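You operate a simulated robot arm through the tools that you are given. There is no shell and no other tool. Be economical: measure what you need, move in short steps, check, and stop when the job is done.

Carry out the task below with a simulated two-armed robot. There is one attempt and no reset: what you move stays moved.

TASK
Reset the rack-side leg rest to three clicks, pad slide half-way, footplate down.
Fine: hold the ratchet lever till the tube has sunk, hand clear under it; plate down, then the slide, then raise it; the tilt stays locked.

The check looks at the end state, three seconds after you hand in, the way a careful person would. Anything else that was tipped, shoved, dropped, spilled or broken makes it a failure.

THE ROBOT
Two 6-joint arms with fingered hands on one trunk, on a base that drives. Base frame: it is fixed to the floor where the robot stands at the start and does not move with it; the origin is under the middle of the robot, x ahead of it, y to its left, z up. Lengths are in m, angles in rad, forces in N, time in s.
The left shoulder is at the start at [0.091, 0.155, 1.215], the right one opposite. With the tool pointing down near the work surface each hand reaches from about 0.5 to 0.7 m from the robot's upright axis, wherever it stands, measured 20 degrees to its own side. Places, roughly: aisle-side footplate [0.3, -0.4, 1]; aisle-side pad slide [0.4, -0.5, 1.2]; aisle-side upper tube [0.4, -0.5, 1.2]; rack-side footplate [0.2, 0, 1.3]; rack-side pad slide [0.5, 0, 1.3]; rack-side ratchet lever [0.6, 0, 1.2]; rack-side upper tube [0.5, 0, 1.3]. Payload 4 kg a hand.
The tool frame of a hand sits at the grasp point between the pads (the TCP): z along the fingers, y along the line on which they close. The tips reach 0.026 m beyond it. Largest opening 0.132 m; the body of the gripper starts 0.073 m behind the TCP. The gripper is a hand of 3 fingers: y runs from the thumb to the fingers, the wrist lies at [0, 0, -0.224] in the tool frame.
Orientation is that of the tool frame in the base frame, as [roll, pitch, yaw] about the fixed x, y, z axes, in that order (R = Rz(yaw) Ry(pitch) Rx(roll)). With the fingers straight down and closing along the base's y, the tool's x points along the base's -x, its y along +y and its z along -z.

THE INTERFACE
- The arms move only by the tool move_arm. It takes "left_commands", "right_commands" or both (then of equal length, played together; a hand with none holds still); each is a list of rows, each a list of 6 numbers: the shift along the tool's x, y, z in units of 400 mm (1.0 is 400 mm), then the turn, a rotation vector about the tool's x, y, z in units of 45 degrees (1.0 is 45 degrees). In form: [[tx, ty, tz, ax, ay, az], ...]. A call has 1 to 8 rows; each row is the pose to reach, as a shift and turn from the pose commanded when the call began, along the tool's axes at that moment. A call with a number of a shift or a turn outside -1 to 1 is refused whole. Rows are played at 5 a second. More than 0.05 m and 0.15 rad between two rows, and nothing of the call is played. A pose out of reach is approached as far as the arm can. The call stops where the force on the tool passes 50 N (or 10 N more than at its start, if that is more) or the arm is blocked; 0.2 s more then pass. In this call time passes only in rows, and 0.2 s behind the last. It gives the time, the measured TCP pose, the force on the tool (base axes), the opening and the grip force at its end, in the units of the frame above (readings bear some noise), with the torque about the TCP (base axes, N m) and any sound that the robot's microphone picked up.
- Cameras (640 x 400 px; columns grow to the right, rows downward): "scene" is now at [0.1527, -0.0214, 1.5154]; the picture's right is [-0.27, -0.96, 0.00], its down [-0.72, 0.20, -0.67] and it looks along [0.64, -0.18, -0.75] (base axes); focal length 214 px, centre (320, 200). "left" rides on the left gripper at [-0.062, 0.003, -0.092] in its tool frame; the picture's right is [-0.05, -1.00, 0.00], its down [0.83, -0.04, -0.55] and it looks along [0.55, -0.03, 0.83] (tool axes); focal length 230 px, centre (320, 200). "right" rides on the right gripper at [0.062, 0.003, -0.092] in its tool frame; the picture's right is [-0.05, 1.00, 0.00], its down [-0.83, -0.04, -0.56] and it looks along [-0.56, -0.03, 0.83] (tool axes); focal length 230 px, centre (320, 200). There is no depth. A picture from a camera that has moved, and an enlarged one, comes with that camera's place and axes in the base frame and with its lens.
- capture(camera): a new picture of that camera. No time passes.
- slide_trunk(by): slides the trunk up (or, below 0, down) by that many m; the arms and the scene camera ride with it, the base frame stays. It gives what a move gives, with no picture.
- roll_base(legs): drives the robot by 1 to 6 legs, each [ahead, turn to the left] in m and rad, along the robot's own axes; the way and the turn of a leg run together, so that a leg with both is an arc; at most 1.5 m and 3.142 rad a leg. The arms and the cameras ride along, it lands a little off, and it stops where it bumps. It gives what a move gives.
- finger_targets(finger1, finger2, thumb_bend, hand): sets how far each is bent, from 0 (flat) to 1 (curled in); at 0.3 the hand is open as for a grip, at 0.7 the pads meet at the TCP. One left out holds its place. A second passes; each finger stops where it meets its share of the squeeze, and holds until it gets a number again. It is the only way to open and close the hand. It gives what a move gives, with no picture; readings hold the bend of each and the force on the fingers (four entries, about 0 where the hand has none), thumb and palm.
- pan_tilt(pan, tilt): turns the head with the scene camera to pan (to the left, within 1.501 rad either way) and tilt (down, from -0.506 to 1.204), counted from straight ahead of the robot. It gives what a move gives.
- enlarge(camera, box): a new picture of the part [left, top, right, bottom] of that camera's present view, enlarged. No time passes.
- finish_job(): hands the job in; it is judged then, once.

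Go step by step. Nothing tells you exact positions but the pictures and the camera data: compare them with the known pose of the tool, close in by small moves and look again before you grip or let go. The budget is 120 turns and 88 pictures, counting those below and the enlarged ones. Unless the task says otherwise, let go and move clear before handing in.

The tools are called after ">>>" as a command line: name --argument value ..., lists and objects as JSON in quotes. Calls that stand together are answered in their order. move_arm: Moves the arms, as the interface text tells. Its arguments: {"type":"object","properties":{"left_commands":{"type":"array","items":{"type":"array","items":{"type":"number"}}},"right_commands":{"type":"array","items":{"type":"array","items":{"type":"number"}}}},"required":[]} The other tools are called the same way: slide_trunk (by) slides the trunk up or down; finger_targets (finger1, finger2, thumb_bend, hand) moves the fingers one by one; roll_base (legs) drives the base; pan_tilt (pan, tilt) turns the head that bears the scene camera; capture (camera) takes a picture; enlarge (camera, box) takes an enlarged picture of a part of a camera's view; finish_job () hands the job in.

At the start:

```text
time: 0.0
left_ee_pos: [0.5429, 0.2352, 1.1493]
left_orientation: [3.14, -0.001, -3.141]
left_wrist_force: [-1.2, -0.3, 0.2]
left_wrist_torque: [-0.02, 0.02, -0.01]
left_width: 0.132
left_gripper_force: 0.1
left_shape: jaw
left_bend: [0.3, 0.3, 0.3]
left_finger forces: [0.1, 0.0, 0.1, 0.1, 0.0, 0.1]
right_ee_pos: [0.4539, -0.1966, 1.4434]
right_orientation: [-3.14, -0.018, -3.141]
right_wrist_force: [-0.7, -0.7, -0.2]
right_wrist_torque: [0.02, -0.02, 0.02]
right_width: 0.132
right_gripper_force: 0.0
right_shape: jaw
right_bend: [0.3, 0.3, 0.3]
right_finger forces: [0.0, 0.0, 0.0, 0.0, 0.1, 0.0]
trunk travel left (down, up): [-0.75, 0.09]
robot x, y, heading: [0.0002, 0.0014, -0.002]
head pan, tilt: [-0.272, 0.824]
```

scene: 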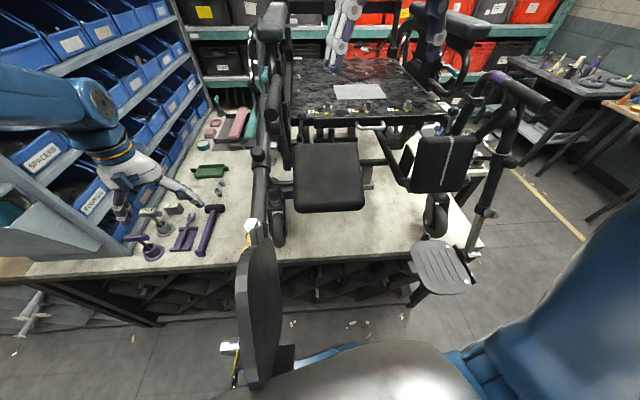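
right: 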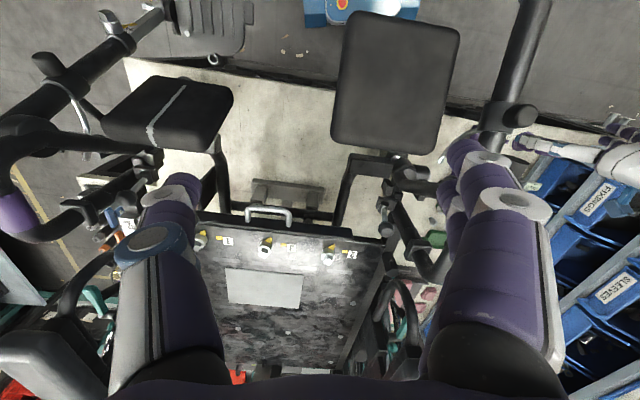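
left: 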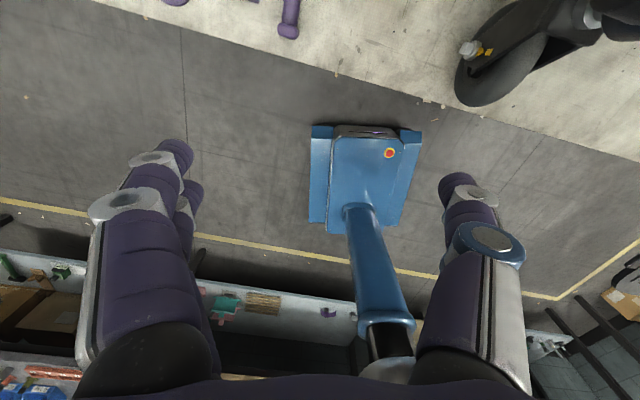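

I see a wheelchair on a bench; the rack-side (left) leg rest sticks out toward me, its footplate folded up, and the aisle-side one hangs on the right. I'll look closer at the mechanism first.

>>> enlarge --camera "scene" --box '[180, 100, 380, 225]'

>>> enlarge --camera "scene" --box '[190, 215, 390, 400]'

>>> enlarge --camera "scene" --box '[360, 60, 560, 310]'

>>> enlarge --camera "right" --box '[300, 0, 560, 270]'

```text
3.20 times, centred on (280, 162) of scene
camera zoom: at [0.1527, -0.0214, 1.5154], right [-0.27, -0.96, 0.0], down [-0.72, 0.2, -0.67], along [0.64, -0.18, -0.75], focal length 686 px, centre (448, 320)
```

zoom: 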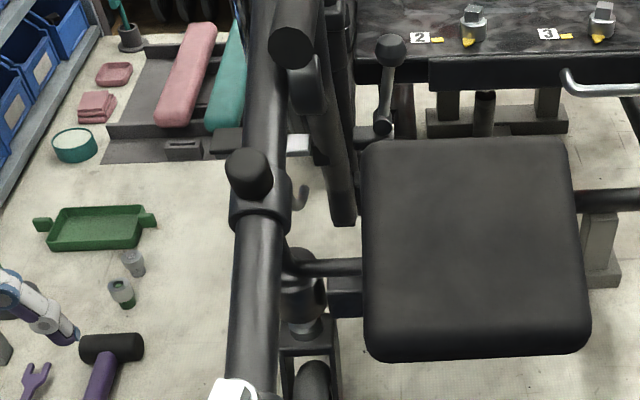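

```text
2.16 times, centred on (290, 308) of scene
camera zoom: at [0.1527, -0.0214, 1.5154], right [-0.27, -0.96, 0.0], down [-0.72, 0.2, -0.67], along [0.64, -0.18, -0.75], focal length 464 px, centre (385, -32)
```

zoom: 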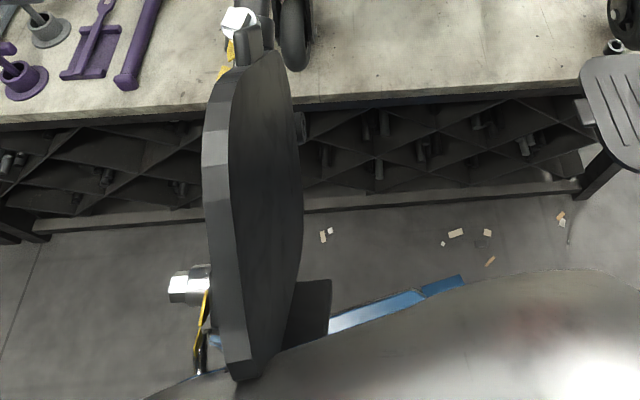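

```text
1.60 times, centred on (460, 185) of scene
camera zoom: at [0.1527, -0.0214, 1.5154], right [-0.27, -0.96, 0.0], down [-0.72, 0.2, -0.67], along [0.64, -0.18, -0.75], focal length 343 px, centre (96, 224)
```

zoom: 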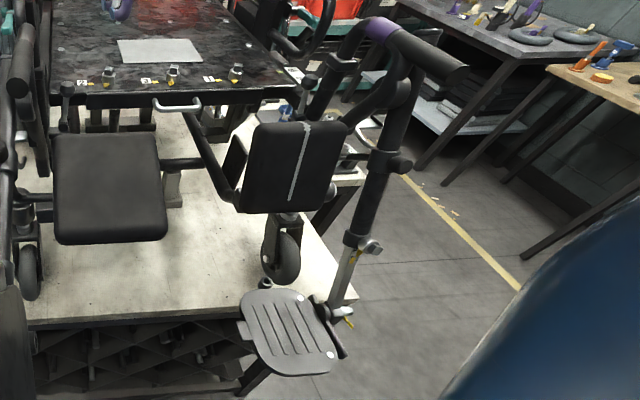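

```text
1.48 times, centred on (430, 135) of right
camera zoom: at [0.3935, -0.1941, 1.5372], right [0.05, 1.0, 0.0], down [0.84, -0.04, 0.54], along [0.54, -0.03, -0.84], focal length 341 px, centre (157, 296)
```

zoom: 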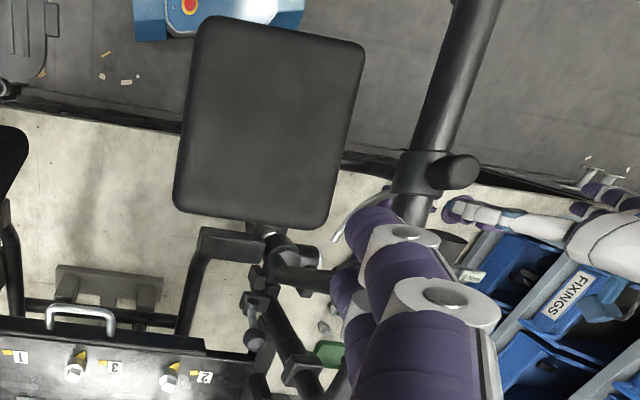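

The pad-slide knob triangulates to about (0.454, 0, 1.307), and a ball-topped lever to (0.622, -0.11, 1.27). A grey paddle near (0.6, -0.03, 1.22) may be the ratchet lever. I'll move the right hand camera above it for a clear look.

>>> move_arm --right_commands '[[0, 0.1, 0, 0, 0, 0], [0, 0.2, 0, 0, 0, 0], [0, 0.3, 0, 0, 0, 0], [0, 0.4, 0, 0, 0, 0]]'

>>> capture --camera "right"

>>> capture --camera "scene"

```text
time: 1.0
left_ee_pos: [0.5236, 0.2345, 1.1588]
left_orientation: [-3.14, 0.017, -3.141]
left_wrist_force: [0.2, 0.1, 0.6]
left_wrist_torque: [-0.01, -0.01, 0.03]
left_width: 0.1321
left_gripper_force: 0.0
left_shape: jaw
left_bend: [0.3, 0.3, 0.3]
left_finger forces: [0.0, 0.0, 0.0, 0.0, 0.0, 0.1]
right_ee_pos: [0.4402, -0.0424, 1.4342]
right_orientation: [3.116, -0.041, 3.136]
right_wrist_force: [-0.2, -0.7, -0.3]
right_wrist_torque: [0.0, -0.04, -0.02]
right_width: 0.1319
right_gripper_force: 0.1
right_shape: jaw
right_bend: [0.3, 0.3, 0.3]
right_finger forces: [0.0, 0.1, 0.0, 0.1, 0.0, 0.0]
right hand out of reach, approached as far as the arm can: row 1, 4
trunk travel left (down, up): [-0.75, 0.09]
robot x, y, heading: [0.0033, 0.0005, 0.002]
head pan, tilt: [-0.272, 0.824]
```

```text
80 pictures are left
camera right: at [0.3824, -0.0408, 1.5288], right [0.06, 1.0, 0.02], down [0.85, -0.06, 0.52], along [0.52, -0.01, -0.85], focal length 230 px, centre (320, 200)
```

right: 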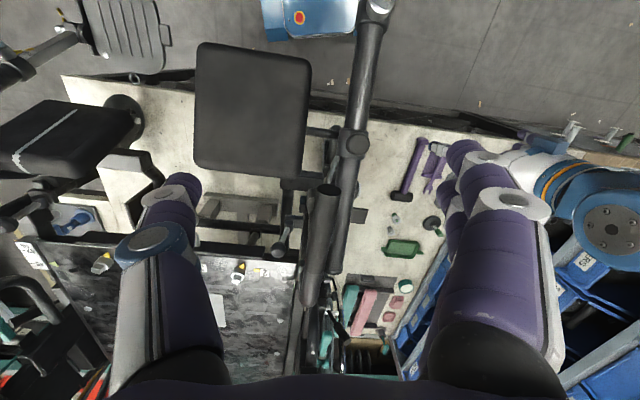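

```text
79 pictures are left
camera scene: at [0.1554, -0.0231, 1.5208], right [-0.29, -0.96, 0.01], down [-0.67, 0.2, -0.72], along [0.68, -0.21, -0.7], focal length 214 px, centre (320, 200)
```

scene: 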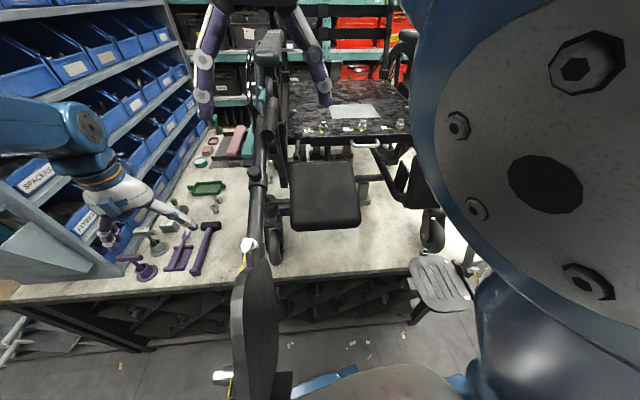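

The right camera now sits above the rack-side tube. I'll zoom in on the hinge region.

>>> enlarge --camera "right" --box '[220, 110, 420, 310]'

>>> enlarge --camera "scene" --box '[200, 20, 330, 260]'

```text
2.00 times, centred on (320, 210) of right
camera zoom: at [0.3824, -0.0408, 1.5288], right [0.06, 1.0, 0.02], down [0.85, -0.06, 0.52], along [0.52, -0.01, -0.85], focal length 460 px, centre (320, 180)
```

zoom: 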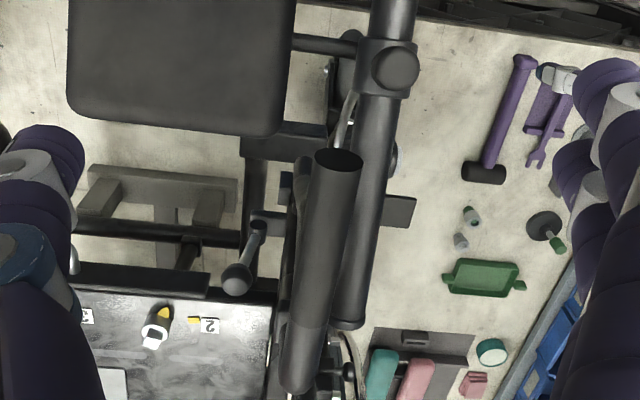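

```text
1.67 times, centred on (265, 140) of scene
camera zoom: at [0.1554, -0.0231, 1.5208], right [-0.29, -0.96, 0.01], down [-0.67, 0.2, -0.72], along [0.68, -0.21, -0.7], focal length 358 px, centre (412, 300)
```

zoom: 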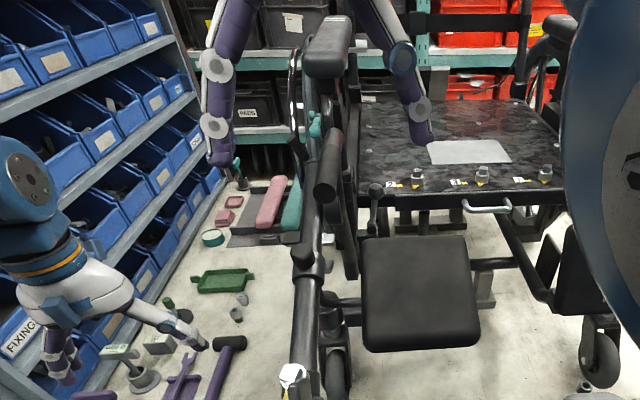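

The lever is partly hidden from above. I'll yaw the left hand so its camera looks sideways at the leg rest from the rack side.

>>> move_arm --left_commands '[[0, 0, 0, 0, 0, -0.17], [0, 0, 0, 0, 0, -0.34], [0, 0, 0, 0, 0, -0.51], [0, 0, 0, 0, 0, -0.68], [0, 0, 0, 0, 0, -0.85], [0, 0, 0, 0, 0, -1.0]]'

>>> move_arm --left_commands '[[0, 0, 0, 0, 0, -0.17], [0, 0, 0, 0, 0, -0.34], [0, 0, 0, 0, 0, -0.51], [0, 0, 0, 0, 0, -0.68], [0, 0, 0, 0, 0, -0.85], [0, 0, 0, 0, 0, -1.0]]'

>>> capture --camera "left"

```text
time: 2.4
left_ee_pos: [0.523, 0.2355, 1.1581]
left_orientation: [-3.131, 0.011, -2.355]
left_wrist_force: [-0.7, -0.6, 0.6]
left_wrist_torque: [0.0, 0.0, -0.01]
left_width: 0.132
left_gripper_force: 0.0
left_shape: jaw
left_bend: [0.3, 0.3, 0.3]
left_finger forces: [0.1, 0.1, 0.0, 0.1, 0.0, 0.0]
right_ee_pos: [0.4398, -0.0423, 1.4334]
right_orientation: [3.123, -0.039, 3.137]
right_wrist_force: [-0.8, 0.0, -0.5]
right_wrist_torque: [-0.04, -0.04, 0.0]
right_width: 0.1319
right_gripper_force: 0.1
right_shape: jaw
right_bend: [0.3, 0.3, 0.3]
right_finger forces: [0.0, 0.0, 0.0, 0.0, 0.1, 0.0]
trunk travel left (down, up): [-0.75, 0.09]
robot x, y, heading: [-0.0007, 0.001, 0.005]
head pan, tilt: [-0.272, 0.824]
```

```text
time: 3.8
left_ee_pos: [0.5246, 0.2353, 1.1587]
left_orientation: [-3.124, -0.006, -1.7]
left_wrist_force: [-0.2, -0.1, -0.3]
left_wrist_torque: [-0.04, 0.0, 0.0]
left_width: 0.1318
left_gripper_force: 0.1
left_shape: jaw
left_bend: [0.3, 0.3, 0.3]
left_finger forces: [0.0, 0.0, 0.0, 0.0, 0.0, 0.0]
left hand out of reach, approached as far as the arm can: row 6
right_ee_pos: [0.4398, -0.0404, 1.4346]
right_orientation: [3.123, -0.034, 3.139]
right_wrist_force: [-0.6, -0.2, 0.9]
right_wrist_torque: [0.02, 0.0, 0.01]
right_width: 0.1319
right_gripper_force: 0.0
right_shape: jaw
right_bend: [0.3, 0.3, 0.3]
right_finger forces: [0.0, 0.0, 0.0, 0.1, 0.1, 0.0]
trunk travel left (down, up): [-0.75, 0.09]
robot x, y, heading: [-0.0024, 0.0003, 0.005]
head pan, tilt: [-0.272, 0.824]
```

```text
76 pictures are left
camera left: at [0.5282, 0.2963, 1.2511], right [1.0, -0.08, 0.02], down [-0.07, -0.83, 0.56], along [-0.03, -0.56, -0.83], focal length 230 px, centre (320, 200)
```

left: 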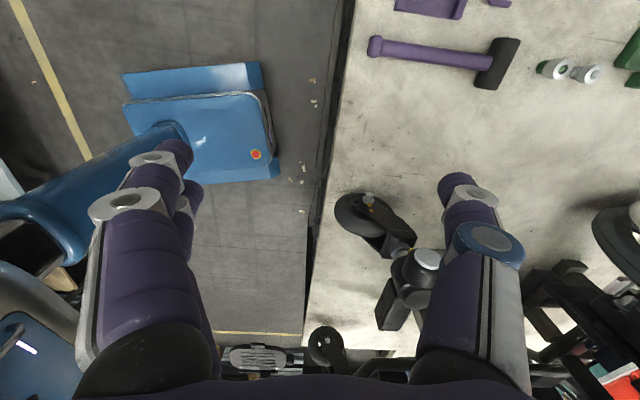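

The yaw worked; the camera is just looking too steeply down. I'll tilt the hand up toward the leg rest.

>>> move_arm --left_commands '[[0, 0, 0, 0, 0.17, 0], [0, 0, 0, 0, 0.34, 0], [0, 0, 0, 0, 0.51, 0], [0, 0, 0, 0, 0.68, 0], [0, 0, 0, 0, 0.85, 0], [0, 0, 0, 0, 1.0, 0]]'

>>> capture --camera "left"

```text
time: 5.2
left_ee_pos: [0.5243, 0.233, 1.1604]
left_orientation: [-3.112, -0.792, -1.725]
left_wrist_force: [-0.7, -0.4, -0.4]
left_wrist_torque: [-0.03, -0.02, 0.0]
left_width: 0.1323
left_gripper_force: 0.1
left_shape: jaw
left_bend: [0.3, 0.3, 0.3]
left_finger forces: [0.0, 0.0, 0.0, 0.0, 0.1, 0.1]
right_ee_pos: [0.4384, -0.04, 1.4356]
right_orientation: [3.128, -0.033, 3.138]
right_wrist_force: [0.2, -0.6, -0.6]
right_wrist_torque: [-0.03, 0.0, -0.03]
right_width: 0.1318
right_gripper_force: 0.1
right_shape: jaw
right_bend: [0.3, 0.3, 0.3]
right_finger forces: [0.0, 0.1, 0.0, 0.0, 0.1, 0.0]
trunk travel left (down, up): [-0.75, 0.09]
robot x, y, heading: [-0.0026, -0.0003, -0.002]
head pan, tilt: [-0.272, 0.824]
```

```text
75 pictures are left
camera left: at [0.5348, 0.3428, 1.1799], right [0.99, -0.1, -0.02], down [0.0, -0.19, 0.98], along [-0.1, -0.98, -0.19], focal length 230 px, centre (320, 200)
```

left: 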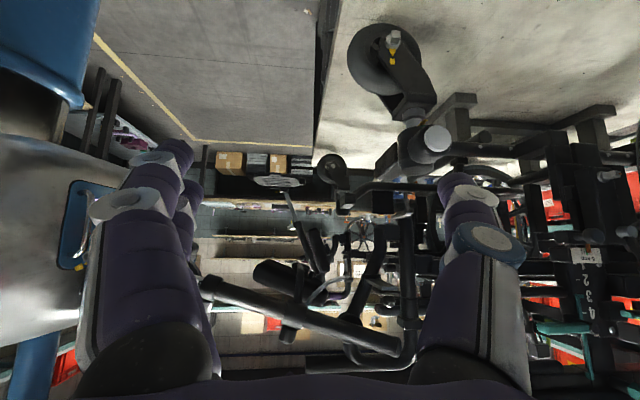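

The view is upside-down (image down is up), with the leg rest in the lower middle. Zooming.

>>> enlarge --camera "left" --box '[190, 210, 440, 390]'

>>> enlarge --camera "left" --box '[490, 200, 640, 360]'

```text
2.22 times, centred on (315, 300) of left
camera zoom: at [0.5348, 0.3428, 1.1799], right [0.99, -0.1, -0.02], down [0.0, -0.19, 0.98], along [-0.1, -0.98, -0.19], focal length 511 px, centre (331, -22)
```

zoom: 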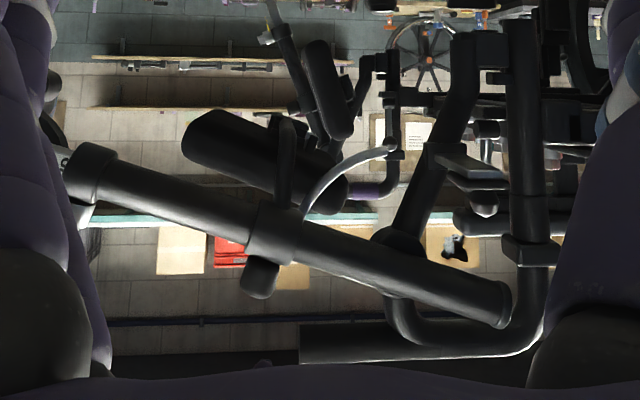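

```text
2.50 times, centred on (565, 280) of left
camera zoom: at [0.5348, 0.3428, 1.1799], right [0.99, -0.1, -0.02], down [0.0, -0.19, 0.98], along [-0.1, -0.98, -0.19], focal length 575 px, centre (-292, 0)
```

zoom: 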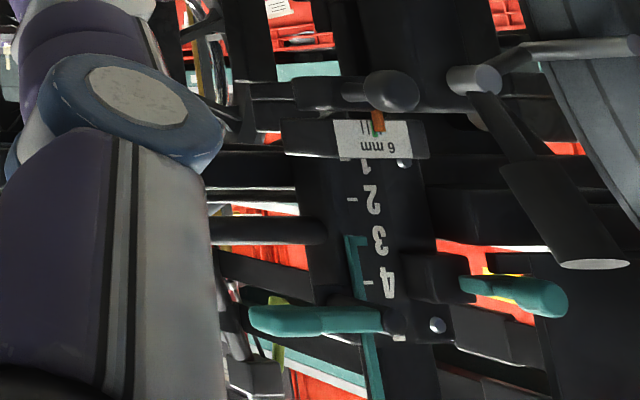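

Now the mechanism is readable: the sloping tube with the pad-slide collar and knob, a silver arc, and a flat paddle near (0.60, -0.03, 1.24) just below the pivot, likely the ratchet lever. I'll bring the left camera closer to it.

>>> move_arm --left_commands '[[0.06, -0.038, 0.033, 0, 0, 0], [0.12, -0.076, 0.066, 0, 0, 0], [0.18, -0.115, 0.1, 0, 0, 0], [0.2375, -0.1525, 0.1325, 0, 0, 0]]'

>>> capture --camera "left"

>>> enlarge --camera "left" --box '[200, 180, 460, 390]'

```text
time: 6.2
left_ee_pos: [0.5695, 0.1232, 1.1899]
left_orientation: [-3.116, -0.79, -1.723]
left_wrist_force: [0.1, 0.4, 0.4]
left_wrist_torque: [0.01, 0.0, 0.03]
left_width: 0.1317
left_gripper_force: 0.0
left_shape: jaw
left_bend: [0.3, 0.3, 0.3]
left_finger forces: [0.0, 0.1, 0.1, 0.0, 0.1, 0.0]
right_ee_pos: [0.4392, -0.0399, 1.434]
right_orientation: [3.128, -0.031, 3.139]
right_wrist_force: [0.2, 0.8, 0.5]
right_wrist_torque: [0.0, -0.04, -0.01]
right_width: 0.1319
right_gripper_force: 0.0
right_shape: jaw
right_bend: [0.3, 0.3, 0.3]
right_finger forces: [0.1, 0.1, 0.0, 0.1, 0.0, 0.0]
trunk travel left (down, up): [-0.75, 0.09]
robot x, y, heading: [-0.0018, -0.0005, -0.004]
head pan, tilt: [-0.272, 0.824]
```

```text
72 pictures are left
camera left: at [0.5816, 0.2311, 1.2107], right [1.0, -0.1, -0.02], down [0.0, -0.19, 0.98], along [-0.1, -0.98, -0.19], focal length 230 px, centre (320, 200)
```

left: 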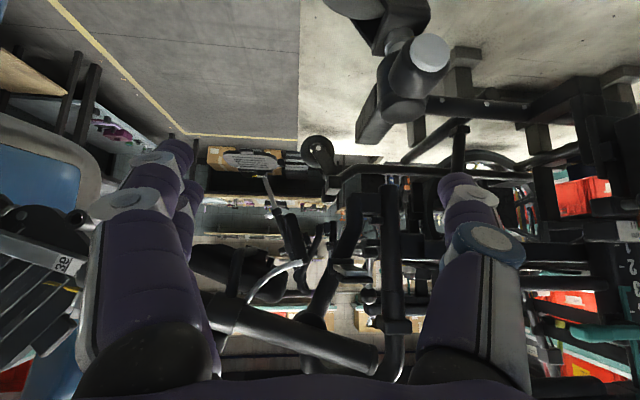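

```text
1.90 times, centred on (330, 285) of left
camera zoom: at [0.5816, 0.2311, 1.2107], right [1.0, -0.1, -0.02], down [0.0, -0.19, 0.98], along [-0.1, -0.98, -0.19], focal length 438 px, centre (301, 38)
```

zoom: 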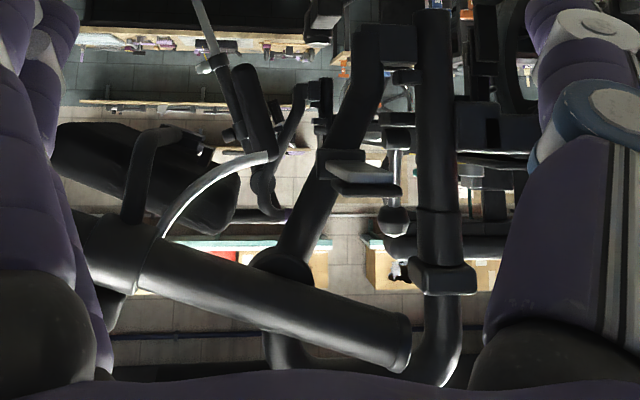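

The paddle sticks out sideways under the tube, its tip just beyond the tube's outer edge. I'll zoom from above with the right camera and from the side again at higher magnification.

>>> enlarge --camera "right" --box '[290, 150, 390, 230]'

>>> enlarge --camera "left" --box '[270, 220, 420, 340]'

>>> enlarge --camera "scene" --box '[230, 110, 330, 240]'

```text
5.00 times, centred on (340, 190) of right
camera zoom: at [0.3789, -0.0375, 1.5292], right [0.06, 1.0, 0.01], down [0.85, -0.05, 0.53], along [0.53, -0.02, -0.85], focal length 1150 px, centre (220, 250)
```

zoom: 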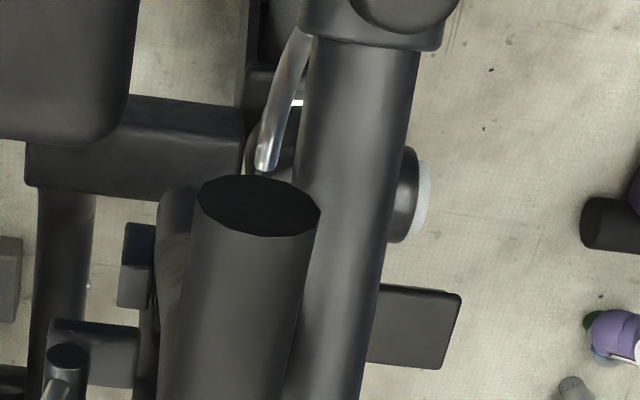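

```text
3.33 times, centred on (345, 280) of left
camera zoom: at [0.5816, 0.2311, 1.2107], right [1.0, -0.1, -0.02], down [0.0, -0.19, 0.98], along [-0.1, -0.98, -0.19], focal length 767 px, centre (237, -67)
```

zoom: 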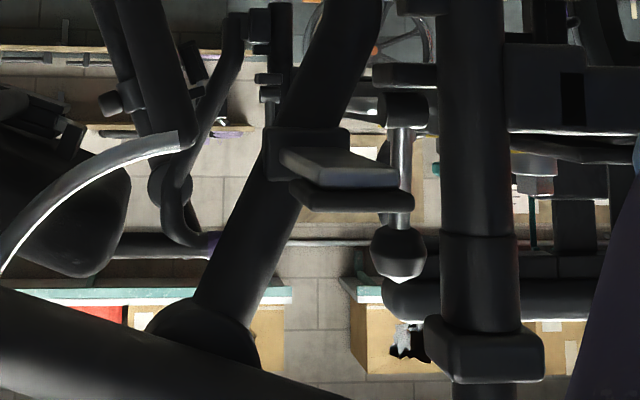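

```text
3.08 times, centred on (280, 175) of scene
camera zoom: at [0.1546, -0.0278, 1.5217], right [-0.33, -0.94, 0.01], down [-0.65, 0.22, -0.72], along [0.68, -0.24, -0.69], focal length 660 px, centre (443, 277)
```

zoom: 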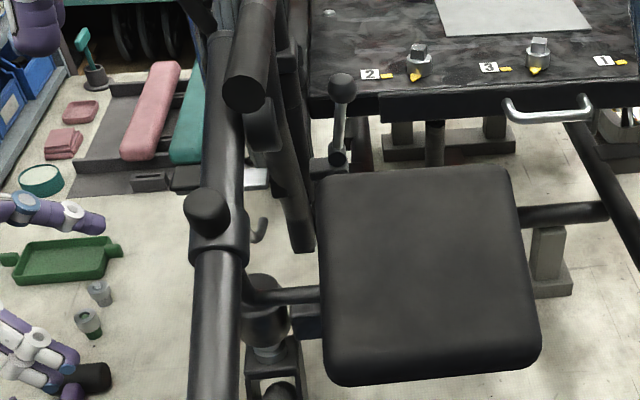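

The paddle tip triangulates consistently to (0.593, 0.026, 1.238), sticking out to the rack side, about 3 cm wide. I'll approach it with the left hand horizontal (pointing -y), thumb on top and fingers below, so the hand stays outside the tube's path. First I back off and turn.

>>> move_arm --left_commands '[[0, 0, -0.06, 0, 0, 0.125], [0, 0, -0.12, 0, 0, 0.25], [0, 0, -0.18, 0, 0, 0.375], [0, 0, -0.24, 0, 0, 0.5], [0, 0, -0.26, 0, 0, 0.625], [0, 0, -0.26, 0, 0, 0.75], [0, 0, -0.26, 0, 0, 0.875], [0, 0, -0.26, 0, 0, 1.0]]'

>>> move_arm --left_commands '[[0, 0, 0, 0, 0, 0.125], [0, 0, 0, 0, 0, 0.25], [0, 0, 0, 0, 0, 0.375], [0, 0, 0, 0, 0, 0.5], [0, 0, 0, 0, 0, 0.625], [0, 0, 0, 0, 0, 0.75], [0, 0, 0, 0, 0, 0.875], [0, 0, 0, 0, 0, 1.0]]'

```text
time: 8.0
left_ee_pos: [0.5779, 0.198, 1.2635]
left_orientation: [-2.51, -0.511, -2.668]
left_wrist_force: [0.2, -0.6, 0.4]
left_wrist_torque: [-0.03, -0.05, -0.02]
left_width: 0.1318
left_gripper_force: 0.1
left_shape: jaw
left_bend: [0.3, 0.3, 0.3]
left_finger forces: [0.0, 0.1, 0.0, 0.0, 0.1, 0.0]
right_ee_pos: [0.4373, -0.0378, 1.4345]
right_orientation: [3.135, -0.029, 3.139]
right_wrist_force: [-0.2, 0.2, 0.7]
right_wrist_torque: [0.01, 0.03, -0.03]
right_width: 0.1317
right_gripper_force: 0.1
right_shape: jaw
right_bend: [0.3, 0.3, 0.3]
right_finger forces: [0.1, 0.0, 0.1, 0.1, 0.0, 0.0]
trunk travel left (down, up): [-0.75, 0.09]
robot x, y, heading: [-0.0007, -0.002, -0.002]
head pan, tilt: [-0.272, 0.824]
```

```text
time: 9.8
left_ee_pos: [0.5787, 0.1959, 1.2626]
left_orientation: [-2.352, 0.018, 3.007]
left_wrist_force: [-0.5, 0.2, 0.5]
left_wrist_torque: [-0.01, 0.02, 0.0]
left_width: 0.1318
left_gripper_force: 0.0
left_shape: jaw
left_bend: [0.3, 0.3, 0.3]
left_finger forces: [0.1, 0.0, 0.0, 0.0, 0.0, 0.0]
right_ee_pos: [0.4373, -0.0381, 1.435]
right_orientation: [3.136, -0.027, 3.14]
right_wrist_force: [1.0, 0.6, 0.5]
right_wrist_torque: [0.01, 0.01, 0.01]
right_width: 0.132
right_gripper_force: 0.1
right_shape: jaw
right_bend: [0.3, 0.3, 0.3]
right_finger forces: [0.1, 0.0, 0.1, 0.1, 0.0, 0.0]
trunk travel left (down, up): [-0.75, 0.09]
robot x, y, heading: [-0.0002, -0.0004, -0.0]
head pan, tilt: [-0.272, 0.824]
```

Hand is turned; now I roll it to point horizontally at -y.

>>> move_arm --left_commands '[[0, 0, 0, 0.17, 0, 0], [0, 0, 0, 0.34, 0, 0], [0, 0, 0, 0.51, 0, 0], [0, 0, 0, 0.68, 0, 0], [0, 0, 0, 0.85, 0, 0], [0, 0, 0, 1.0, 0, 0]]'

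>>> finger_targets --hand "left" --finger1 0.45 --finger2 0.45 --thumb_bend 0.5

>>> capture --camera "left"

>>> capture --camera "right"

```text
time: 11.2
left_ee_pos: [0.5783, 0.1967, 1.2629]
left_orientation: [-1.564, 0.022, 3.007]
left_wrist_force: [0.3, -0.3, -0.4]
left_wrist_torque: [0.02, 0.01, -0.03]
left_width: 0.1317
left_gripper_force: 0.2
left_shape: jaw
left_bend: [0.3, 0.3, 0.3]
left_finger forces: [0.0, 0.0, 0.1, 0.1, 0.0, 0.0]
right_ee_pos: [0.4371, -0.0372, 1.435]
right_orientation: [3.139, -0.027, 3.139]
right_wrist_force: [0.5, 0.2, 0.8]
right_wrist_torque: [0.0, 0.0, -0.01]
right_width: 0.132
right_gripper_force: 0.2
right_shape: jaw
right_bend: [0.3, 0.3, 0.3]
right_finger forces: [0.1, 0.0, 0.0, 0.1, 0.1, 0.0]
trunk travel left (down, up): [-0.75, 0.09]
robot x, y, heading: [0.0003, 0.0007, 0.002]
head pan, tilt: [-0.272, 0.824]
```

```text
time: 12.2
left_ee_pos: [0.5774, 0.1965, 1.2622]
left_orientation: [-1.566, 0.021, 3.005]
left_wrist_force: [0.0, -0.1, -0.5]
left_wrist_torque: [-0.01, -0.02, -0.02]
left_width: 0.0769
left_gripper_force: 0.0
left_shape: fingers
left_bend: [0.45, 0.45, 0.5]
left_finger forces: [0.1, 0.0, 0.1, 0.0, 0.0, 0.1]
right_ee_pos: [0.4369, -0.036, 1.4344]
right_orientation: [3.14, -0.023, 3.14]
right_wrist_force: [-0.1, -0.2, -0.4]
right_wrist_torque: [0.02, 0.02, 0.0]
right_width: 0.1318
right_gripper_force: 0.2
right_shape: jaw
right_bend: [0.3, 0.3, 0.3]
right_finger forces: [0.0, 0.0, 0.0, 0.0, 0.1, 0.1]
trunk travel left (down, up): [-0.75, 0.09]
robot x, y, heading: [-0.0027, 0.0021, 0.002]
head pan, tilt: [-0.272, 0.824]
```

```text
67 pictures are left
camera left: at [0.6517, 0.2796, 1.261], right [0.03, 0.0, 1.0], down [-0.75, 0.66, 0.02], along [-0.66, -0.75, 0.02], focal length 230 px, centre (320, 200)
```

left: 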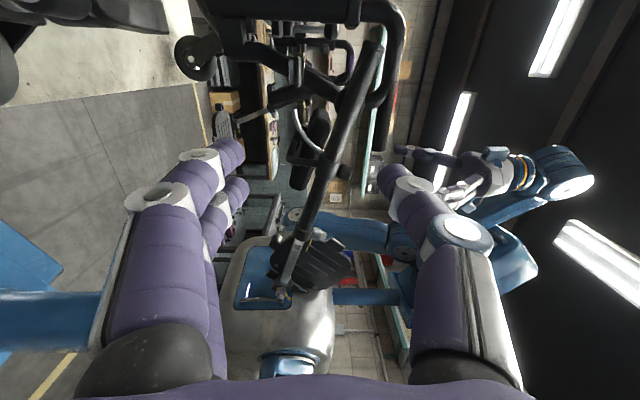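

```text
66 pictures are left
camera right: at [0.3767, -0.034, 1.5292], right [0.05, 1.0, 0.0], down [0.84, -0.05, 0.53], along [0.53, -0.03, -0.85], focal length 230 px, centre (320, 200)
```

right: 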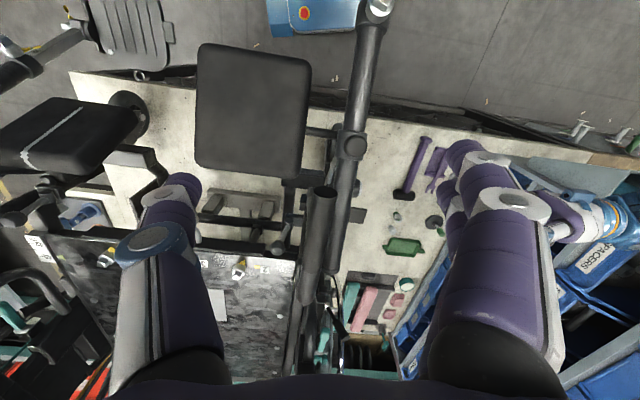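

The hand is level, thumb above and fingers below. I'll square its yaw and approach to 7 cm short of the paddle.

>>> move_arm --left_commands '[[-0.024, 0.017, 0.078, 0, -0.06, 0], [-0.048, 0.034, 0.157, 0, -0.12, 0], [-0.0725, 0.05, 0.235, 0, -0.17, 0]]'

>>> capture --camera "left"

>>> enlarge --camera "right" --box '[280, 130, 480, 290]'

```text
time: 13.0
left_ee_pos: [0.5938, 0.0971, 1.2454]
left_orientation: [-1.563, 0.019, -3.141]
left_wrist_force: [0.1, 0.2, -0.7]
left_wrist_torque: [0.03, -0.02, -0.04]
left_width: 0.0768
left_gripper_force: 0.1
left_shape: fingers
left_bend: [0.45, 0.45, 0.5]
left_finger forces: [0.1, 0.0, 0.1, 0.0, 0.0, 0.0]
right_ee_pos: [0.4365, -0.0366, 1.4353]
right_orientation: [3.139, -0.025, 3.138]
right_wrist_force: [0.2, 0.3, 0.0]
right_wrist_torque: [-0.01, 0.04, 0.02]
right_width: 0.1318
right_gripper_force: 0.1
right_shape: jaw
right_bend: [0.3, 0.3, 0.3]
right_finger forces: [0.0, 0.1, 0.0, 0.1, 0.0, 0.0]
trunk travel left (down, up): [-0.75, 0.09]
robot x, y, heading: [-0.0007, 0.0013, 0.005]
head pan, tilt: [-0.272, 0.824]
```

```text
65 pictures are left
camera left: at [0.6551, 0.1899, 1.2427], right [0.03, 0.01, 1.0], down [-0.83, 0.55, 0.02], along [-0.55, -0.83, 0.02], focal length 230 px, centre (320, 200)
```

left: 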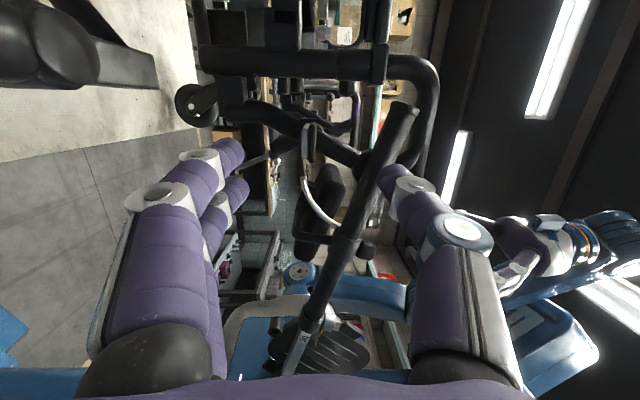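

```text
2.50 times, centred on (380, 210) of right
camera zoom: at [0.3764, -0.0343, 1.5293], right [0.05, 1.0, 0.0], down [0.84, -0.05, 0.53], along [0.53, -0.03, -0.84], focal length 575 px, centre (170, 175)
```

zoom: 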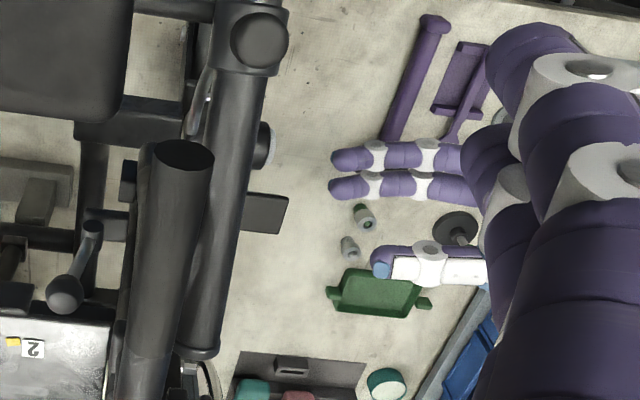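

The thumb lines up with the paddle at x≈0.598, above it. I'll advance 6.5 cm so the thumb overlaps the paddle's outer end without reaching the tube.

>>> move_arm --left_commands '[[0, 0, 0.055, 0, 0, 0], [0, 0, 0.11, 0, 0, 0], [0.005, 0, 0.16, 0, 0, 0]]'

>>> enlarge --camera "right" --box '[280, 130, 440, 260]'

>>> enlarge --camera "left" --box '[160, 60, 460, 280]'

```text
time: 13.8
left_ee_pos: [0.5929, 0.0344, 1.2451]
left_orientation: [-1.563, 0.016, -3.14]
left_wrist_force: [0.4, -0.6, 0.1]
left_wrist_torque: [-0.01, 0.02, 0.0]
left_width: 0.0769
left_gripper_force: 0.0
left_shape: fingers
left_bend: [0.45, 0.45, 0.5]
left_finger forces: [0.0, 0.1, 0.1, 0.1, 0.1, 0.0]
right_ee_pos: [0.4366, -0.0365, 1.4361]
right_orientation: [3.139, -0.025, 3.141]
right_wrist_force: [0.4, 0.1, -0.4]
right_wrist_torque: [-0.02, 0.0, 0.0]
right_width: 0.132
right_gripper_force: 0.2
right_shape: jaw
right_bend: [0.3, 0.3, 0.3]
right_finger forces: [0.0, 0.0, 0.1, 0.0, 0.1, 0.1]
trunk travel left (down, up): [-0.75, 0.09]
robot x, y, heading: [0.0027, -0.002, -0.002]
head pan, tilt: [-0.272, 0.824]
```

```text
3.08 times, centred on (360, 195) of right
camera zoom: at [0.3762, -0.034, 1.5295], right [0.05, 1.0, 0.0], down [0.84, -0.05, 0.54], along [0.53, -0.03, -0.84], focal length 708 px, centre (197, 215)
```

zoom: 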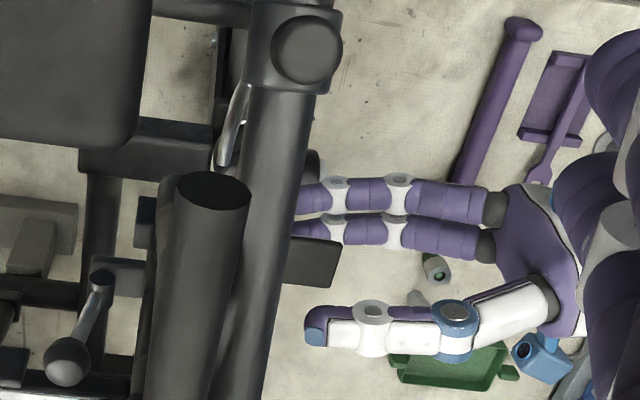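

```text
1.82 times, centred on (310, 170) of left
camera zoom: at [0.6539, 0.1277, 1.2428], right [0.03, 0.01, 1.0], down [-0.83, 0.55, 0.02], along [-0.55, -0.83, 0.02], focal length 418 px, centre (338, 254)
```

zoom: 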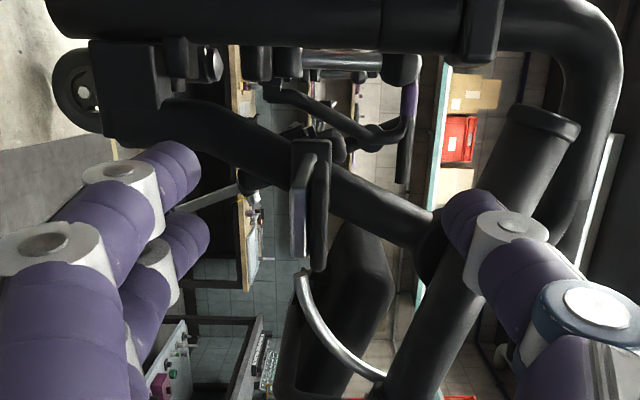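

The paddle seems to be a pair of plates (right in the image = up). A tighter look before touching it.

>>> enlarge --camera "left" --box '[270, 120, 350, 220]'

```text
4.00 times, centred on (310, 170) of left
camera zoom: at [0.6539, 0.1277, 1.2428], right [0.03, 0.01, 1.0], down [-0.83, 0.55, 0.02], along [-0.55, -0.83, 0.02], focal length 920 px, centre (360, 320)
```

zoom: 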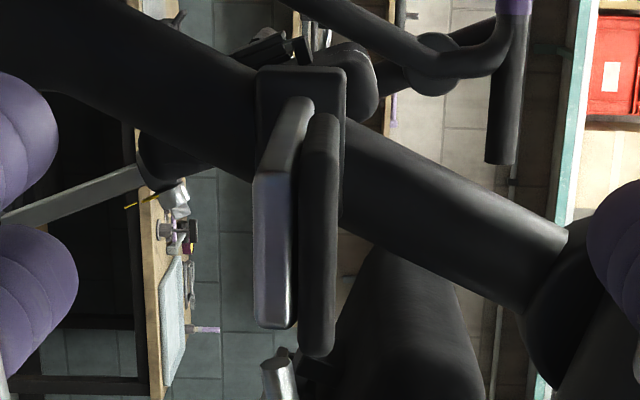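

It looks like a silver plate with a black plate on top, on a bracket of the hanger post. I'll curl the lower fingers away (so they stay out of the swing path) and press down gently with the thumb, looking for motion or sound.

>>> finger_targets --hand "left" --finger1 0.95 --finger2 0.95

>>> move_arm --left_commands '[[0, 0.0125, 0, 0, 0, 0], [0, 0.025, 0, 0, 0, 0], [0, 0.0375, 0, 0, 0, 0], [0, 0.05, 0, 0, 0, 0]]'

>>> enlarge --camera "left" --box '[200, 80, 460, 260]'

```text
time: 14.8
left_ee_pos: [0.5926, 0.0346, 1.2434]
left_orientation: [-1.567, 0.016, 3.142]
left_wrist_force: [0.3, -6.6, -28.6]
left_wrist_torque: [0.48, 0.02, -0.03]
left_width: 0.0443
left_gripper_force: 13.5
left_shape: fingers
left_bend: [0.67, 0.67, 0.5]
left_finger forces: [13.9, 13.8, 0.0, 0.0, 0.1, 0.0]
right_ee_pos: [0.4361, -0.0382, 1.4355]
right_orientation: [3.14, -0.024, 3.139]
right_wrist_force: [0.0, 0.2, 0.2]
right_wrist_torque: [0.0, 0.02, -0.02]
right_width: 0.1319
right_gripper_force: 0.0
right_shape: jaw
right_bend: [0.3, 0.3, 0.3]
right_finger forces: [0.0, 0.0, 0.0, 0.0, 0.1, 0.0]
trunk travel left (down, up): [-0.75, 0.09]
robot x, y, heading: [0.0028, 0.0007, -0.001]
head pan, tilt: [-0.272, 0.824]
```

```text
time: 15.8
left_ee_pos: [0.5938, 0.0337, 1.2265]
left_orientation: [-1.563, 0.019, -3.14]
left_wrist_force: [1.4, -4.4, -5.9]
left_wrist_torque: [0.12, 0.02, 0.01]
left_width: 0.0297
left_gripper_force: 3.5
left_shape: fingers
left_bend: [0.72, 0.73, 0.5]
left_finger forces: [3.2, 3.0, 0.2, 0.0, 0.1, 0.0]
right_ee_pos: [0.4366, -0.038, 1.4362]
right_orientation: [3.138, -0.021, 3.14]
right_wrist_force: [0.4, -0.8, -0.4]
right_wrist_torque: [0.02, -0.01, 0.01]
right_width: 0.1318
right_gripper_force: 0.1
right_shape: jaw
right_bend: [0.3, 0.3, 0.3]
right_finger forces: [0.0, 0.0, 0.0, 0.1, 0.0, 0.0]
trunk travel left (down, up): [-0.75, 0.09]
robot x, y, heading: [0.002, -0.0004, -0.001]
head pan, tilt: [-0.272, 0.824]
```

```text
2.22 times, centred on (330, 170) of left
camera zoom: at [0.6547, 0.1268, 1.2233], right [0.03, 0.01, 1.0], down [-0.83, 0.55, 0.02], along [-0.55, -0.83, 0.02], focal length 511 px, centre (298, 267)
```

zoom: 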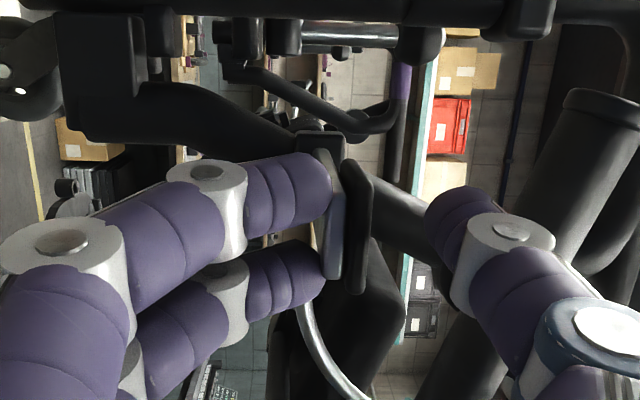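

My curling fingers met the lower plate from below (about 28 N total) with no sound. Let me look closely at how the plates sit now and whether the tube moved.

>>> enlarge --camera "left" --box '[290, 120, 390, 220]'

>>> capture --camera "right"

```text
4.00 times, centred on (340, 170) of left
camera zoom: at [0.6547, 0.1268, 1.2233], right [0.03, 0.01, 1.0], down [-0.83, 0.55, 0.02], along [-0.55, -0.83, 0.02], focal length 920 px, centre (240, 320)
```

zoom: 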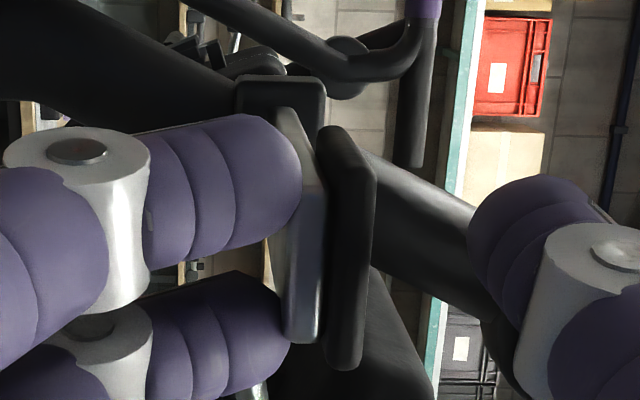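

```text
58 pictures are left
camera right: at [0.376, -0.0355, 1.53], right [0.05, 1.0, 0.0], down [0.84, -0.05, 0.54], along [0.54, -0.03, -0.84], focal length 230 px, centre (320, 200)
```

right: 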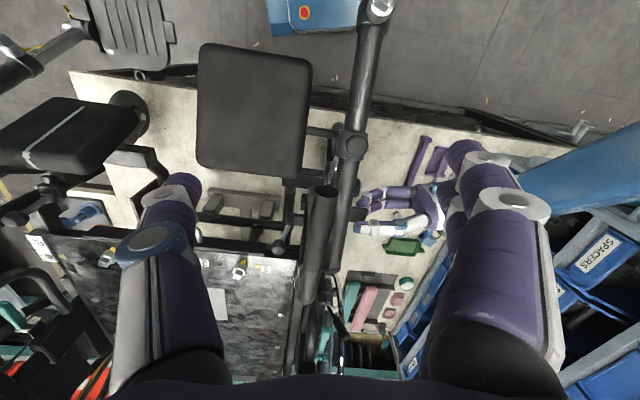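

The plates didn't shift under the upward push, so I'll release the fingers and instead press down with the thumb, gently.

>>> finger_targets --hand "left" --finger1 0.4 --finger2 0.4

>>> move_arm --left_commands '[[0, 0.0125, 0, 0, 0, 0], [0, 0.025, 0, 0, 0, 0], [0, 0.0375, 0, 0, 0, 0], [0, 0.05, 0, 0, 0, 0], [0, 0.0625, 0, 0, 0, 0]]'

>>> enlarge --camera "left" --box '[220, 80, 460, 260]'

```text
time: 16.8
left_ee_pos: [0.5929, 0.0351, 1.2247]
left_orientation: [-1.564, 0.018, -3.139]
left_wrist_force: [0.0, 0.1, 0.2]
left_wrist_torque: [0.02, -0.02, -0.01]
left_width: 0.0843
left_gripper_force: 0.0
left_shape: fingers
left_bend: [0.4, 0.4, 0.5]
left_finger forces: [0.0, 0.0, 0.0, 0.0, 0.0, 0.0]
right_ee_pos: [0.4368, -0.0385, 1.4369]
right_orientation: [3.14, -0.022, 3.14]
right_wrist_force: [-1.1, -0.2, 0.7]
right_wrist_torque: [0.01, -0.04, 0.0]
right_width: 0.1317
right_gripper_force: 0.1
right_shape: jaw
right_bend: [0.3, 0.3, 0.3]
right_finger forces: [0.0, 0.1, 0.0, 0.1, 0.0, 0.0]
trunk travel left (down, up): [-0.75, 0.09]
robot x, y, heading: [-0.0018, -0.0001, -0.002]
head pan, tilt: [-0.272, 0.824]
```

```text
time: 18.0
left_ee_pos: [0.5931, 0.0356, 1.2004]
left_orientation: [-1.564, 0.021, -3.139]
left_wrist_force: [0.8, 0.3, 2.5]
left_wrist_torque: [-0.08, 0.02, -0.02]
left_width: 0.0867
left_gripper_force: 1.3
left_shape: fingers
left_bend: [0.4, 0.4, 0.49]
left_finger forces: [0.1, 0.1, 0.0, 0.0, 2.1, 0.0]
right_ee_pos: [0.4358, -0.0377, 1.4361]
right_orientation: [3.139, -0.021, 3.139]
right_wrist_force: [0.1, -0.3, 0.6]
right_wrist_torque: [0.01, 0.01, 0.0]
right_width: 0.1317
right_gripper_force: 0.0
right_shape: jaw
right_bend: [0.3, 0.3, 0.3]
right_finger forces: [0.0, 0.0, 0.0, 0.1, 0.0, 0.0]
trunk travel left (down, up): [-0.75, 0.09]
robot x, y, heading: [0.003, -0.0005, 0.0]
head pan, tilt: [-0.272, 0.824]
```

```text
2.22 times, centred on (340, 170) of left
camera zoom: at [0.6545, 0.1274, 1.1971], right [0.03, 0.01, 1.0], down [-0.83, 0.55, 0.02], along [-0.55, -0.83, 0.02], focal length 511 px, centre (276, 267)
```

zoom: 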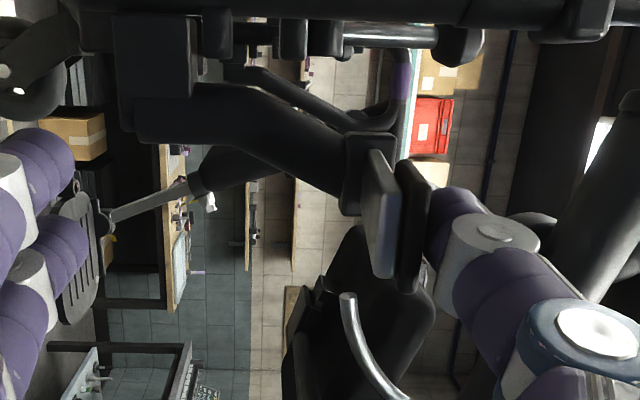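

The thumb has just touched the top plate (2 N). I'll press further in small steps.

>>> move_arm --left_commands '[[0, 0.01, 0, 0, 0, 0], [0, 0.02, 0, 0, 0, 0], [0, 0.03, 0, 0, 0, 0], [0, 0.04, 0, 0, 0, 0], [0, 0.05, 0, 0, 0, 0]]'

>>> enlarge --camera "left" --box '[220, 80, 460, 260]'

```text
time: 19.2
left_ee_pos: [0.5948, 0.0341, 1.1801]
left_orientation: [-1.561, 0.017, -3.14]
left_wrist_force: [-1.1, 0.7, 6.5]
left_wrist_torque: [-0.21, -0.03, 0.01]
left_width: 0.0929
left_gripper_force: 3.3
left_shape: fingers
left_bend: [0.4, 0.4, 0.47]
left_finger forces: [0.0, 0.1, 0.0, 0.0, 6.7, 0.0]
right_ee_pos: [0.4379, -0.0377, 1.436]
right_orientation: [3.141, -0.023, 3.139]
right_wrist_force: [-0.5, -0.2, -0.2]
right_wrist_torque: [0.0, 0.03, 0.0]
right_width: 0.1318
right_gripper_force: 0.0
right_shape: jaw
right_bend: [0.3, 0.3, 0.3]
right_finger forces: [0.0, 0.0, 0.0, 0.0, 0.1, 0.0]
trunk travel left (down, up): [-0.75, 0.09]
robot x, y, heading: [-0.0019, -0.0018, 0.007]
head pan, tilt: [-0.272, 0.824]
```

```text
2.22 times, centred on (340, 170) of left
camera zoom: at [0.6569, 0.128, 1.1766], right [0.03, 0.01, 1.0], down [-0.83, 0.55, 0.02], along [-0.55, -0.83, 0.03], focal length 511 px, centre (276, 267)
```

zoom: 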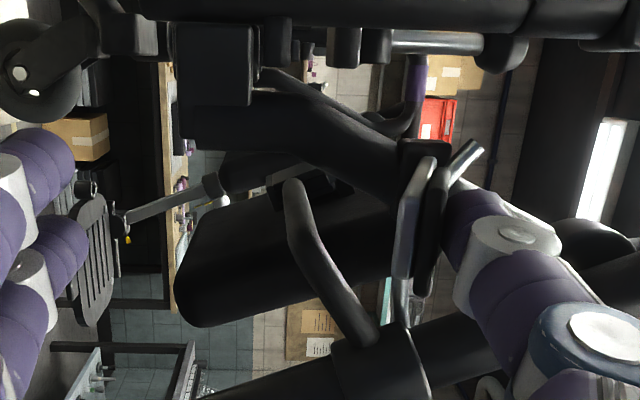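

The tube is sinking while I press the paddle down. I keep holding, with time passing in small rows.

>>> move_arm --left_commands '[[0, 0.004, 0, 0, 0, 0], [0, 0.008, 0, 0, 0, 0], [0, 0.008, 0, 0, 0, 0], [0, 0.008, 0, 0, 0, 0], [0, 0.008, 0, 0, 0, 0], [0, 0.008, 0, 0, 0, 0], [0, 0.008, 0, 0, 0, 0], [0, 0.008, 0, 0, 0, 0]]'

>>> enlarge --camera "left" --box '[170, 60, 460, 280]'

```text
time: 21.0
left_ee_pos: [0.595, 0.0359, 1.1772]
left_orientation: [-1.563, 0.018, -3.14]
left_wrist_force: [1.2, 2.0, 8.9]
left_wrist_torque: [-0.32, 0.07, 0.02]
left_width: 0.0959
left_gripper_force: 4.2
left_shape: fingers
left_bend: [0.4, 0.4, 0.46]
left_finger forces: [0.0, 0.0, 0.0, 0.0, 8.9, 0.0]
right_ee_pos: [0.4371, -0.035, 1.4356]
right_orientation: [3.139, -0.024, 3.141]
right_wrist_force: [0.1, 0.1, 0.2]
right_wrist_torque: [0.01, 0.01, -0.03]
right_width: 0.1318
right_gripper_force: 0.0
right_shape: jaw
right_bend: [0.3, 0.3, 0.3]
right_finger forces: [0.0, 0.0, 0.0, 0.0, 0.1, 0.0]
trunk travel left (down, up): [-0.75, 0.09]
robot x, y, heading: [-0.0023, -0.0036, 0.002]
head pan, tilt: [-0.272, 0.824]
```

```text
1.82 times, centred on (315, 170) of left
camera zoom: at [0.6565, 0.1277, 1.1733], right [0.03, 0.01, 1.0], down [-0.83, 0.55, 0.02], along [-0.55, -0.83, 0.03], focal length 418 px, centre (329, 254)
```

zoom: 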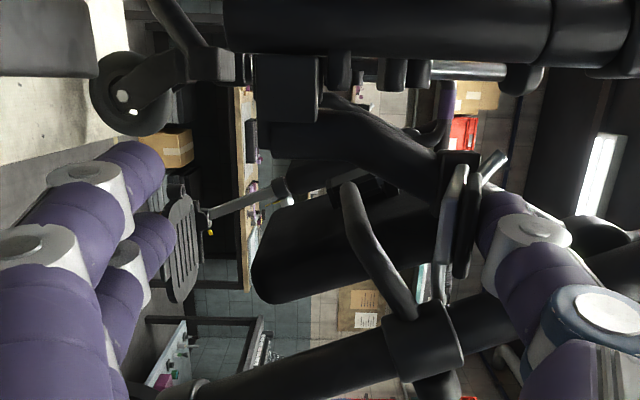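

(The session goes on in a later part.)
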